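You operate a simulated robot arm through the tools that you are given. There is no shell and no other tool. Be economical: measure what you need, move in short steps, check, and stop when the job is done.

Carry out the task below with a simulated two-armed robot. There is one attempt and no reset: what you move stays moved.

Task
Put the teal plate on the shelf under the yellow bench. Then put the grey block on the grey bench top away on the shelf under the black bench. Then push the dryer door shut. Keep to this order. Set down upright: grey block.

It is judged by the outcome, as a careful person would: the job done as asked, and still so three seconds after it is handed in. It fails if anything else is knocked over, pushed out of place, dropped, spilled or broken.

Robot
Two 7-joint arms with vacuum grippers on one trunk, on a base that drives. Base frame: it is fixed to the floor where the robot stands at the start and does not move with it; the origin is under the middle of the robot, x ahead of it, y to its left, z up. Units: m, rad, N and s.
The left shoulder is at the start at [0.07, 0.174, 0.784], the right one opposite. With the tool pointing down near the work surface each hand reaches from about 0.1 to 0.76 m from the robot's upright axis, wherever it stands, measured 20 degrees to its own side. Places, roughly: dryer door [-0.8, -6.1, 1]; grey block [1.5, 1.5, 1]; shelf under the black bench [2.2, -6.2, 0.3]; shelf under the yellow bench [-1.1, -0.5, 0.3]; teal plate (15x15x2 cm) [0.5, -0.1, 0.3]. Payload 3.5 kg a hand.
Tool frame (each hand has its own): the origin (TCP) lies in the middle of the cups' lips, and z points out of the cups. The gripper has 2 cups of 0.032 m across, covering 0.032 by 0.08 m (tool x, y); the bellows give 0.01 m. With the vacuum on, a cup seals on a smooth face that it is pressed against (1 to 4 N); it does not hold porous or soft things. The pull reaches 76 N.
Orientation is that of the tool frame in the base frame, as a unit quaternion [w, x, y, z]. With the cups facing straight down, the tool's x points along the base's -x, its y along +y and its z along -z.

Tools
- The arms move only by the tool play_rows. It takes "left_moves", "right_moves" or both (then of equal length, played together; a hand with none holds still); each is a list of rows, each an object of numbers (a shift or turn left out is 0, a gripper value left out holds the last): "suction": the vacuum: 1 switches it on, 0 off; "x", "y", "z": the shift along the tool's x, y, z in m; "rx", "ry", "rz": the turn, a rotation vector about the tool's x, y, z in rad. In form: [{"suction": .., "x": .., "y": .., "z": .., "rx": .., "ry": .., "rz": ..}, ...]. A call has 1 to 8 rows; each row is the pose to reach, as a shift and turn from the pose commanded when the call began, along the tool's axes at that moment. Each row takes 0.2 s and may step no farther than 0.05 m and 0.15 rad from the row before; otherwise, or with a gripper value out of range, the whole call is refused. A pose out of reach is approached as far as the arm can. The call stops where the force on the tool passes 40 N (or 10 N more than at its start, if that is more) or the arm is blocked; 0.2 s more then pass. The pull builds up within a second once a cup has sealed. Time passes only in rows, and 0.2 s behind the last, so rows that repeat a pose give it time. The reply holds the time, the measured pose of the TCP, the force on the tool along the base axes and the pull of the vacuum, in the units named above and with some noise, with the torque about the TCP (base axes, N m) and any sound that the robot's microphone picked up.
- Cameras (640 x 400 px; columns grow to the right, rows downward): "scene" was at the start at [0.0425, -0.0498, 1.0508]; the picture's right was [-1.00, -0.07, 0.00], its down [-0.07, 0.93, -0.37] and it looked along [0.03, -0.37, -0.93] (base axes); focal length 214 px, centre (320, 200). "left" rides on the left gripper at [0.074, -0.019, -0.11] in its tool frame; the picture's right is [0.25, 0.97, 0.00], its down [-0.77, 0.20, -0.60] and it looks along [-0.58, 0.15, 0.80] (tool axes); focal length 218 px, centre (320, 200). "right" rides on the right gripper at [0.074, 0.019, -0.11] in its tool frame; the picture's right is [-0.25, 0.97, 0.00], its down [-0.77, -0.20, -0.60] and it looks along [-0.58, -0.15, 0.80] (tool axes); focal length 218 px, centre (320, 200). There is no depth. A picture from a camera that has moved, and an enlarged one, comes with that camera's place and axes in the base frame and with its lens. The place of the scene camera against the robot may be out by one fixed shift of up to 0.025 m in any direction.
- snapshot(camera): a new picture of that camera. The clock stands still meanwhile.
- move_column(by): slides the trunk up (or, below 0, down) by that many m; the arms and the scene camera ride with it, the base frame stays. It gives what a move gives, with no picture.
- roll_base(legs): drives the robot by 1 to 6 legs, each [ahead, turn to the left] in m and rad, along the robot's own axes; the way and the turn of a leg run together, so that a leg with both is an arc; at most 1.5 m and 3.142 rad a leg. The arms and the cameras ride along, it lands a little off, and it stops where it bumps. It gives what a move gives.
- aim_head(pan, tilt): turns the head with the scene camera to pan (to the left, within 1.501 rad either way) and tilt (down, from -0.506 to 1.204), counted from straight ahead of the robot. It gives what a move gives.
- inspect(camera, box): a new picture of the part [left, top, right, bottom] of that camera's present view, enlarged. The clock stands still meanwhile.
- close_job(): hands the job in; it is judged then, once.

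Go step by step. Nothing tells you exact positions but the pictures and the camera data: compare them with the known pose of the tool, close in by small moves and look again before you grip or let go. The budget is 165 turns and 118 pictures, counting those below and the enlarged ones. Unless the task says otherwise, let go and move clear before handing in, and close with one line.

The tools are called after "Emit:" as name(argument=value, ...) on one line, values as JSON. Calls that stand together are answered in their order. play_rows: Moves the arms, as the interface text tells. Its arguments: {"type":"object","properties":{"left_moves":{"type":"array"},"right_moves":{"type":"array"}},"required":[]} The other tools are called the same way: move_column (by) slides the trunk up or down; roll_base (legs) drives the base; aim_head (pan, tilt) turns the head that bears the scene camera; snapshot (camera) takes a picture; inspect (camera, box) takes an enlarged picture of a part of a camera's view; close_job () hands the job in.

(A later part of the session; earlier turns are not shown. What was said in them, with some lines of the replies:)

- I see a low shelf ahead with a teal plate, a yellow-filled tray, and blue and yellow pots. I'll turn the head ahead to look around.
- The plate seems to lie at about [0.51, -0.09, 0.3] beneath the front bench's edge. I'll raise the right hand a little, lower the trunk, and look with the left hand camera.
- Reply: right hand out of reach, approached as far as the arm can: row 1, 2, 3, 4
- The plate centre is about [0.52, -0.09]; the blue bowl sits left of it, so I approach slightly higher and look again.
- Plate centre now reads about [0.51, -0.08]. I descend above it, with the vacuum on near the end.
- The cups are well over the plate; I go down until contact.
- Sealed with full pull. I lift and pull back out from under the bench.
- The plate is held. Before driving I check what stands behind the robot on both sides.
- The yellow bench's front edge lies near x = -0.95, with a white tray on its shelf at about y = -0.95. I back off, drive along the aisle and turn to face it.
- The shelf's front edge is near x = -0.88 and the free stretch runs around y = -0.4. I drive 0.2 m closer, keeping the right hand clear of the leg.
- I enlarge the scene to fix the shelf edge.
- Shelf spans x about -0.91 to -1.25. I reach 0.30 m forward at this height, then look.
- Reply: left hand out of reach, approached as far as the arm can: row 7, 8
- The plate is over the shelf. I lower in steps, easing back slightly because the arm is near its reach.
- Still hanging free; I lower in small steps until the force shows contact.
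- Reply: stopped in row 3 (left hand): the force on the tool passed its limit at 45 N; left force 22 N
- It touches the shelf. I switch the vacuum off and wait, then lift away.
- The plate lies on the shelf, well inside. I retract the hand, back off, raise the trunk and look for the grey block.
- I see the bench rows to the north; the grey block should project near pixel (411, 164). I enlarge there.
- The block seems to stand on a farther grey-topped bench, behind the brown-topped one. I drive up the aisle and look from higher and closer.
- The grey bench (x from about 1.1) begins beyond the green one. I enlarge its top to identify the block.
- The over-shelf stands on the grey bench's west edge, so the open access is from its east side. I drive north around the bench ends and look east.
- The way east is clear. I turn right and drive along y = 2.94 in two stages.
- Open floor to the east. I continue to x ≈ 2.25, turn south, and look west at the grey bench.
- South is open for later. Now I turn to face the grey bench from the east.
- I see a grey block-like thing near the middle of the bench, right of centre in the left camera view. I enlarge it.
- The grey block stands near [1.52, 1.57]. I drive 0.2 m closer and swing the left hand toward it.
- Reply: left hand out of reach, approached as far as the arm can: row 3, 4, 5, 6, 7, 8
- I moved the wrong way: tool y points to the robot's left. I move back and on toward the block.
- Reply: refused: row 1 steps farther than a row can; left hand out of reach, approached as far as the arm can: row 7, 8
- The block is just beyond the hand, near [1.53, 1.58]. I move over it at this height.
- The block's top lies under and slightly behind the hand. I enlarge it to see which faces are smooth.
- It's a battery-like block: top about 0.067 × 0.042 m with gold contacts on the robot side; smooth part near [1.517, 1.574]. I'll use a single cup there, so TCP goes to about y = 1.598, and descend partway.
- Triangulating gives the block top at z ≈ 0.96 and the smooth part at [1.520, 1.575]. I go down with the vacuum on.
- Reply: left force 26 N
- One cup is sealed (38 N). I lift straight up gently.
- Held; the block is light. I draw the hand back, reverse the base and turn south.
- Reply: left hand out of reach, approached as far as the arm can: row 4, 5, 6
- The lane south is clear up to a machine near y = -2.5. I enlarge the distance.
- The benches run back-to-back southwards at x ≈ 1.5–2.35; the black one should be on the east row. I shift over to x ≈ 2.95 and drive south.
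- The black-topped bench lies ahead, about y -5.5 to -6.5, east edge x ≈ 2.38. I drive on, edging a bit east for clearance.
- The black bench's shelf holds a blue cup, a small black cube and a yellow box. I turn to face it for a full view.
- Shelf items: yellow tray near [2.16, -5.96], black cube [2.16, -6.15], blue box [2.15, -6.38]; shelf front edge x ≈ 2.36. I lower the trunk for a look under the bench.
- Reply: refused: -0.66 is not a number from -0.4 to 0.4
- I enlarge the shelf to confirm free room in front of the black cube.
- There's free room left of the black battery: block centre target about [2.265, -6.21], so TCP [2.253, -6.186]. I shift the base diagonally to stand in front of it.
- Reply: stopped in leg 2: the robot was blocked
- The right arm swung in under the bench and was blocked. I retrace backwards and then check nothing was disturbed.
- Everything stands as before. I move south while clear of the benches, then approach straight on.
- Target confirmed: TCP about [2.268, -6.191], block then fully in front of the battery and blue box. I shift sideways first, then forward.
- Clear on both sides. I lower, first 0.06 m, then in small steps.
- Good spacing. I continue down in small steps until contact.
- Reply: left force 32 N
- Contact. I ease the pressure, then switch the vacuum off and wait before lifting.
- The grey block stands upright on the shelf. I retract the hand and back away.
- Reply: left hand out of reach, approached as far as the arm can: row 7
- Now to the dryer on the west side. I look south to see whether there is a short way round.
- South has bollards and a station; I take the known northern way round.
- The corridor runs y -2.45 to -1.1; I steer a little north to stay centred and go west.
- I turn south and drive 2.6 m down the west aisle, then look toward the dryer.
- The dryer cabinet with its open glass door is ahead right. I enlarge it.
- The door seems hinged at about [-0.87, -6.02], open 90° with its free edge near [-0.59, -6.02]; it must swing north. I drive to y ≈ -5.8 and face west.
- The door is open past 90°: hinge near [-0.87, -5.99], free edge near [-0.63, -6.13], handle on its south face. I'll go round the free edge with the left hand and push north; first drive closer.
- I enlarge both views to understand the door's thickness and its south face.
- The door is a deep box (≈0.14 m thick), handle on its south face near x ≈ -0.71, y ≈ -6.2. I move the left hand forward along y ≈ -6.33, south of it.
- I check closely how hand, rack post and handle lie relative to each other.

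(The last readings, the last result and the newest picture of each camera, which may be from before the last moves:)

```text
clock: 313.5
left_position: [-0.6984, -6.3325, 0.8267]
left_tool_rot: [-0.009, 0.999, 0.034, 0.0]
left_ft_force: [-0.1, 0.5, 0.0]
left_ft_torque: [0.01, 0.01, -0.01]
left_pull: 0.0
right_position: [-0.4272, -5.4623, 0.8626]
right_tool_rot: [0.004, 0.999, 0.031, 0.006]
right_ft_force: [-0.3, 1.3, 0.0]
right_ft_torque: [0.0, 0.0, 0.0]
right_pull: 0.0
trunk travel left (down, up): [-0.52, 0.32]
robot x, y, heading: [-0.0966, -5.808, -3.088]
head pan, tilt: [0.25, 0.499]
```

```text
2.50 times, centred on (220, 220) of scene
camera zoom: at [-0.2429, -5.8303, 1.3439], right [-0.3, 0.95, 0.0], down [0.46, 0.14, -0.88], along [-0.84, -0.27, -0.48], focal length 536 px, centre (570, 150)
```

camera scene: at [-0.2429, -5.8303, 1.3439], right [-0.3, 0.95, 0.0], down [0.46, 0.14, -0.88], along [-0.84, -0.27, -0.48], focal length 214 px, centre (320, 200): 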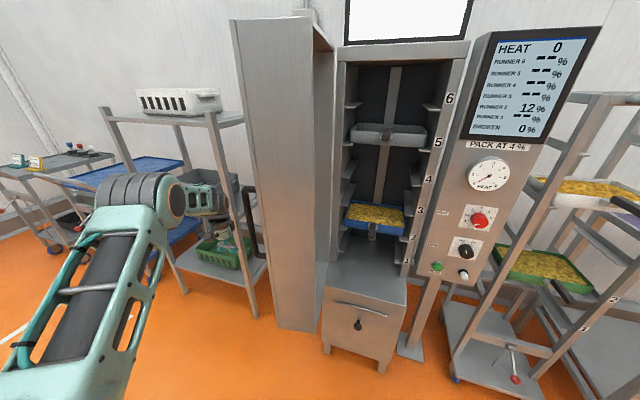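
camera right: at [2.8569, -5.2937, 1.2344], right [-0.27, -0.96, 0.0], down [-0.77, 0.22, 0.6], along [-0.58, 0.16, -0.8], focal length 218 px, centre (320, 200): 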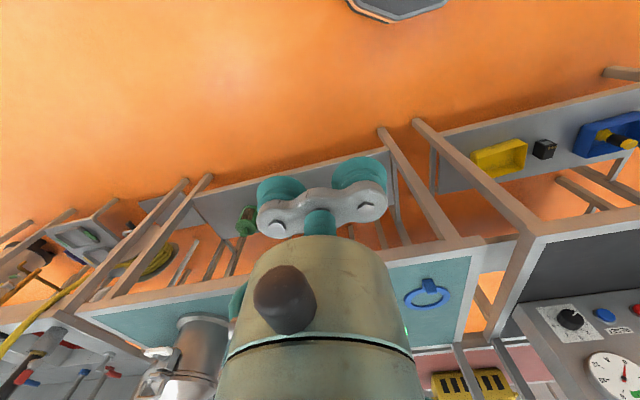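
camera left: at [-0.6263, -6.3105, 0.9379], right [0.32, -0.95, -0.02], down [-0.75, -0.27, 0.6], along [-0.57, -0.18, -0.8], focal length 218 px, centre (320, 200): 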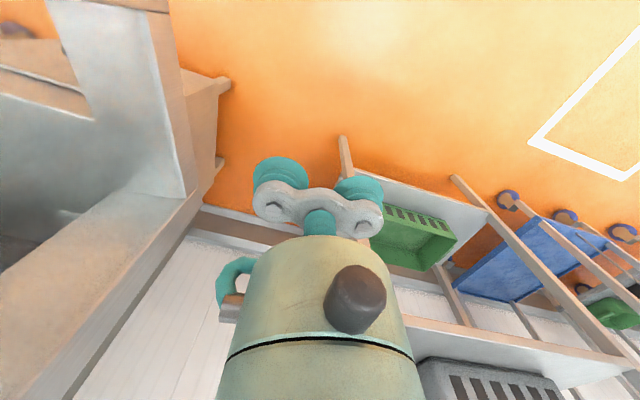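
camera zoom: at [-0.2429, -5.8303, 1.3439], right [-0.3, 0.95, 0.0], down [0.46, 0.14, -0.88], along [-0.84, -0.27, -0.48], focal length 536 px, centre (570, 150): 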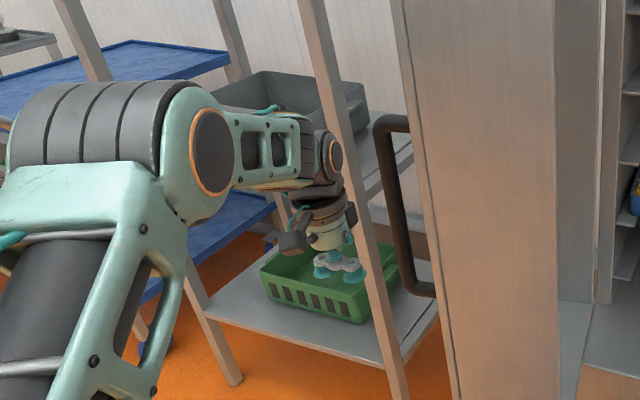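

Geometry shows the rack post is well behind the hand and the handle about 8 cm north of it. I push gently north.

Emit:
play_rows(left_moves=[{"x": 0.001, "y": -0.03}, {"x": 0.003, "y": -0.06}, {"x": 0.005, "y": -0.09}, {"x": 0.009, "y": -0.115}, {"x": 0.014, "y": -0.14}, {"x": 0.022, "y": -0.165}, {"x": 0.032, "y": -0.19}])

Emit:
snapshot(camera="scene")

```text
clock: 315.1
left_position: [-0.6782, -6.1384, 0.8278]
left_tool_rot: [-0.008, 0.999, 0.033, -0.001]
left_ft_force: [-0.2, -0.1, -0.3]
left_ft_torque: [-0.02, 0.0, 0.01]
left_pull: 0.0
right_position: [-0.4277, -5.462, 0.861]
right_tool_rot: [0.003, 1.0, 0.029, 0.006]
right_ft_force: [0.3, -0.4, -0.2]
right_ft_torque: [0.0, 0.03, 0.03]
right_pull: 0.1
trunk travel left (down, up): [-0.52, 0.32]
robot x, y, heading: [-0.0924, -5.8088, -3.085]
head pan, tilt: [0.25, 0.499]
```

```text
25 pictures are left
camera scene: at [-0.2427, -5.8292, 1.3439], right [-0.3, 0.95, 0.0], down [0.46, 0.14, -0.88], along [-0.84, -0.27, -0.48], focal length 214 px, centre (320, 200)
```

scene: 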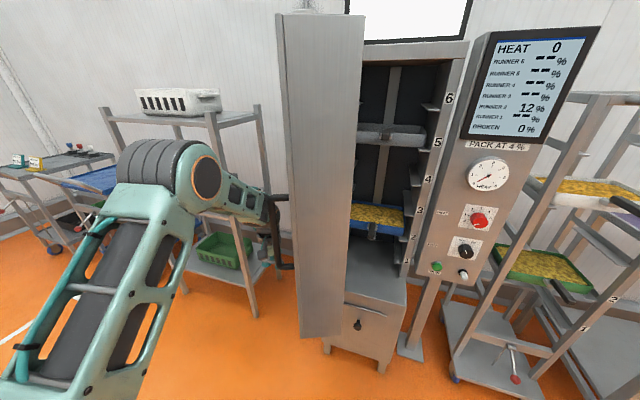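

The door swings easily. I keep following its arc.

Emit:
play_rows(left_moves=[{"x": 0.03, "y": -0.03}, {"x": 0.055, "y": -0.06}, {"x": 0.07, "y": -0.1}, {"x": 0.08, "y": -0.14}, {"x": 0.083, "y": -0.175}, {"x": 0.082, "y": -0.21}, {"x": 0.078, "y": -0.246}, {"x": 0.066, "y": -0.283}])

Emit:
snapshot(camera="scene")

```text
clock: 316.9
left_position: [-0.6326, -5.8521, 0.8345]
left_tool_rot: [-0.009, 0.999, 0.035, 0.001]
left_ft_force: [-0.3, 0.8, -0.4]
left_ft_torque: [-0.03, -0.01, -0.05]
left_pull: 0.1
right_position: [-0.4273, -5.4612, 0.8614]
right_tool_rot: [0.004, 1.0, 0.03, 0.006]
right_ft_force: [-0.7, -0.5, -0.1]
right_ft_torque: [0.0, -0.01, 0.0]
right_pull: 0.0
trunk travel left (down, up): [-0.52, 0.32]
robot x, y, heading: [-0.094, -5.8042, -3.083]
head pan, tilt: [0.25, 0.499]
```

```text
24 pictures are left
camera scene: at [-0.2437, -5.8287, 1.3438], right [-0.3, 0.95, 0.0], down [0.46, 0.14, -0.88], along [-0.84, -0.27, -0.48], focal length 214 px, centre (320, 200)
```

scene: 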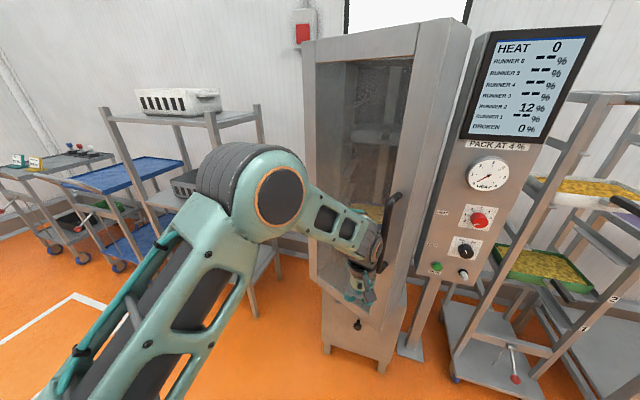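

About two thirds closed; the hand now rests at the glass frame inside the handle. I push forward until it stops.

Emit:
play_rows(left_moves=[{"x": -0.02, "y": -0.01}, {"x": -0.04, "y": -0.02}, {"x": -0.06, "y": -0.025}, {"x": -0.08, "y": -0.03}, {"x": -0.1, "y": -0.03}, {"x": -0.12, "y": -0.03}])

Emit:
snapshot(camera="scene")

```text
clock: 318.3
left_position: [-0.7528, -5.833, 0.8324]
left_tool_rot: [-0.009, 0.999, 0.034, 0.0]
left_ft_force: [0.6, -0.1, 0.6]
left_ft_torque: [0.02, -0.01, 0.0]
left_pull: 0.1
right_position: [-0.4295, -5.463, 0.8608]
right_tool_rot: [0.004, 1.0, 0.03, 0.006]
right_ft_force: [0.8, -0.3, -1.3]
right_ft_torque: [0.0, -0.03, 0.0]
right_pull: 0.0
trunk travel left (down, up): [-0.52, 0.32]
robot x, y, heading: [-0.091, -5.8072, -3.084]
head pan, tilt: [0.25, 0.499]
```

```text
23 pictures are left
camera scene: at [-0.2439, -5.8301, 1.3437], right [-0.3, 0.95, 0.0], down [0.46, 0.14, -0.88], along [-0.84, -0.27, -0.48], focal length 214 px, centre (320, 200)
```

scene: 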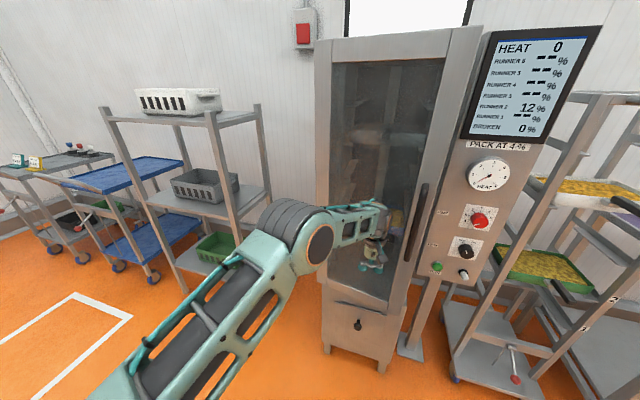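

Nearly shut. I keep pressing forward in small steps until the force rises.

Emit:
play_rows(left_moves=[{"x": -0.015}, {"x": -0.03}, {"x": -0.045}, {"x": -0.06}, {"x": -0.075}])

Emit:
inspect(camera="scene", box=[290, 10, 510, 390])

```text
clock: 319.1
left_position: [-0.7985, -5.8376, 0.8337]
left_tool_rot: [-0.009, 0.999, 0.035, 0.004]
left_ft_force: [18.9, -3.6, 5.6]
left_ft_torque: [0.37, 2.06, -0.03]
left_pull: 0.1
left hand out of reach, approached as far as the arm can: row 4
right_position: [-0.4266, -5.4628, 0.8623]
right_tool_rot: [0.003, 1.0, 0.031, 0.006]
right_ft_force: [-0.7, -0.1, 0.0]
right_ft_torque: [0.01, -0.05, 0.0]
right_pull: 0.1
trunk travel left (down, up): [-0.52, 0.32]
robot x, y, heading: [-0.0945, -5.8076, -3.083]
head pan, tilt: [0.25, 0.499]
stopped in row 4 (left hand): the force on the tool passed its limit at 76 N (the readings are from after the stop); the commanded pose is now the measured one
```

```text
1.05 times, centred on (400, 200) of scene (not enlarged: the box is as wide or as high as the picture)
camera zoom: at [-0.2408, -5.8307, 1.3442], right [-0.3, 0.95, 0.0], down [0.45, 0.15, -0.88], along [-0.84, -0.27, -0.48], focal length 226 px, centre (236, 200)
```

zoom: 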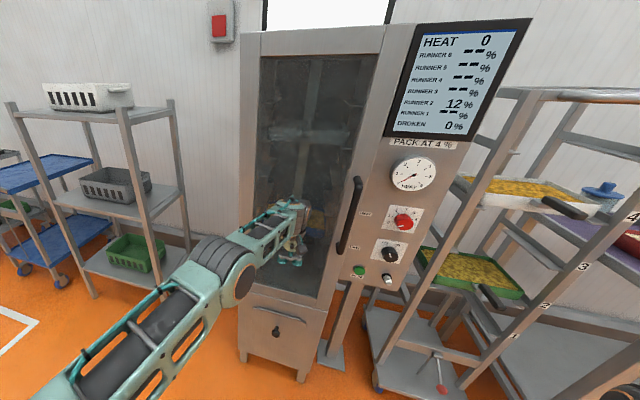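

A firm stop: the door appears flush. I back the hand off and check that it stays shut.

Emit:
play_rows(left_moves=[{"x": 0.03}, {"x": 0.07}, {"x": 0.115}, {"x": 0.16}, {"x": 0.205}, {"x": 0.25}, {"x": 0.295}])

Emit:
snapshot(camera="scene")

Emit:
inspect(camera="scene", box=[390, 0, 530, 300])

```text
clock: 320.8
left_position: [-0.5066, -5.817, 0.8332]
left_tool_rot: [-0.008, 0.999, 0.034, 0.004]
left_ft_force: [-0.7, 0.4, 0.0]
left_ft_torque: [0.01, -0.02, 0.02]
left_pull: 0.1
right_position: [-0.4271, -5.4622, 0.8627]
right_tool_rot: [0.003, 1.0, 0.03, 0.006]
right_ft_force: [0.6, 0.3, -1.0]
right_ft_torque: [0.0, 0.0, 0.01]
right_pull: 0.1
trunk travel left (down, up): [-0.52, 0.32]
robot x, y, heading: [-0.0934, -5.8062, -3.084]
head pan, tilt: [0.25, 0.499]
```

```text
21 pictures are left
camera scene: at [-0.2416, -5.8303, 1.344], right [-0.3, 0.95, 0.0], down [0.46, 0.14, -0.88], along [-0.84, -0.27, -0.48], focal length 214 px, centre (320, 200)
```

scene: 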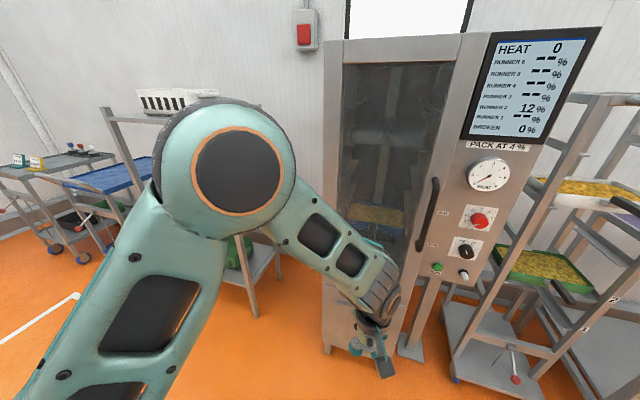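

```text
1.33 times, centred on (460, 150) of scene
camera zoom: at [-0.2416, -5.8303, 1.344], right [-0.3, 0.95, 0.0], down [0.46, 0.14, -0.88], along [-0.84, -0.27, -0.48], focal length 286 px, centre (133, 267)
```

zoom: 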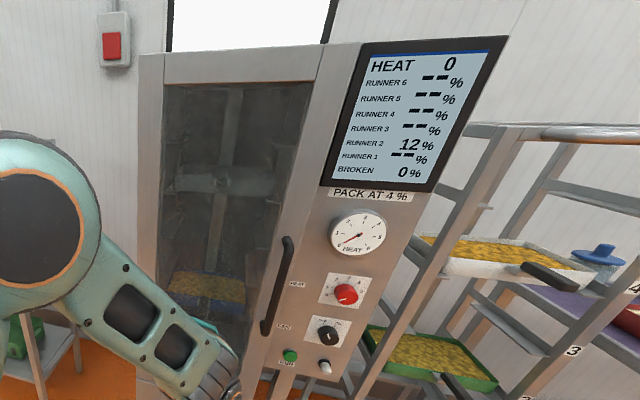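

It looks shut. I back the base away and take one more look from a distance to confirm it stays flush.

Emit:
roll_base(legs=[[-0.5, 0], [0, -1.2], [0.5, 0]])

Emit:
aim_head(pan=1.3, tilt=0.3)

Emit:
snapshot(camera="scene")

```text
clock: 329.2
left_position: [0.0375, -4.9414, 0.8332]
left_tool_rot: [-0.004, 0.846, -0.534, 0.008]
left_ft_force: [-0.1, 0.4, -0.8]
left_ft_torque: [-0.01, -0.04, -0.02]
left_pull: 0.0
right_position: [0.395, -4.8858, 0.863]
right_tool_rot: [0.006, 0.844, -0.536, 0.004]
right_ft_force: [-0.2, -0.2, -0.8]
right_ft_torque: [-0.03, 0.01, 0.0]
right_pull: 0.1
trunk travel left (down, up): [-0.52, 0.32]
robot x, y, heading: [0.1984, -5.3228, 2.003]
head pan, tilt: [0.25, 0.499]
```

```text
clock: 330.6
left_position: [0.0379, -4.9421, 0.833]
left_tool_rot: [-0.004, 0.846, -0.534, 0.008]
left_ft_force: [-0.3, -0.7, 0.2]
left_ft_torque: [0.0, 0.0, 0.02]
left_pull: 0.1
right_position: [0.3962, -4.8856, 0.8627]
right_tool_rot: [0.006, 0.844, -0.536, 0.004]
right_ft_force: [0.0, -1.1, -0.3]
right_ft_torque: [0.01, 0.05, -0.01]
right_pull: 0.1
trunk travel left (down, up): [-0.52, 0.32]
robot x, y, heading: [0.1963, -5.3251, 2.004]
head pan, tilt: [1.3, 0.3]
```

```text
19 pictures are left
camera scene: at [0.0737, -5.2851, 1.3622], right [-0.16, 0.99, 0.0], down [0.29, 0.05, -0.96], along [-0.94, -0.16, -0.3], focal length 214 px, centre (320, 200)
```

scene: 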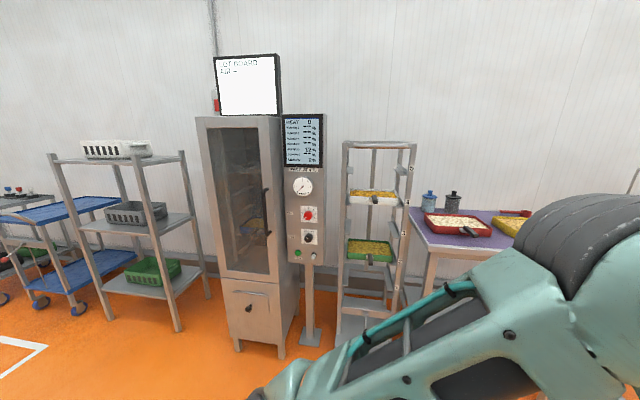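

Emit:
inspect(camera="scene", box=[180, 90, 340, 350])

Emit:
inspect(camera="scene", box=[190, 200, 310, 310])

```text
1.54 times, centred on (260, 220) of scene
camera zoom: at [0.0737, -5.2851, 1.3622], right [-0.16, 0.99, 0.0], down [0.29, 0.05, -0.96], along [-0.94, -0.16, -0.3], focal length 330 px, centre (412, 169)
```

zoom: 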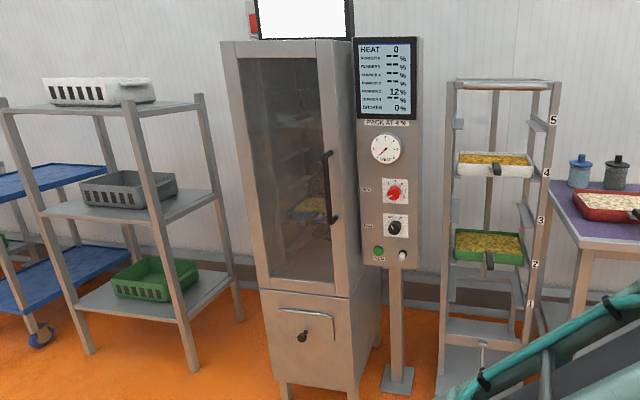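

```text
3.64 times, centred on (250, 255) of scene
camera zoom: at [0.0737, -5.2851, 1.3622], right [-0.16, 0.99, 0.0], down [0.29, 0.05, -0.96], along [-0.94, -0.16, -0.3], focal length 780 px, centre (574, 0)
```

zoom: 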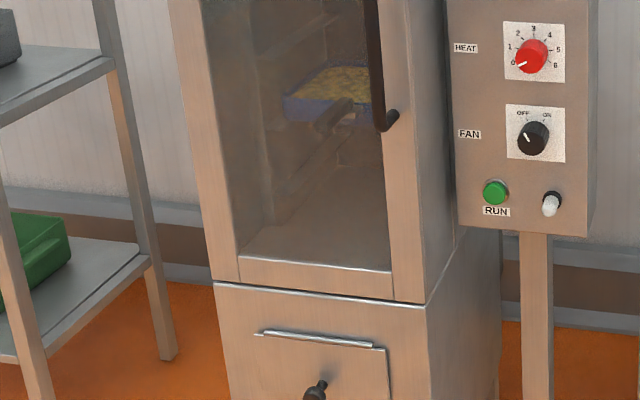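

The door is flush with the cabinet and has stayed shut. The plate and block are in place and both hands are clear, so I hand in.

Emit:
close_job()

```text
The job is handed in.
```

All three tasks are done, in the order you asked: the teal plate is on the shelf under the yellow bench, the grey block stands upright on the shelf under the black bench, and the dryer door is shut. On the way to the black bench the right arm bumped under it once. I backed out, and a look afterwards showed nothing had moved.
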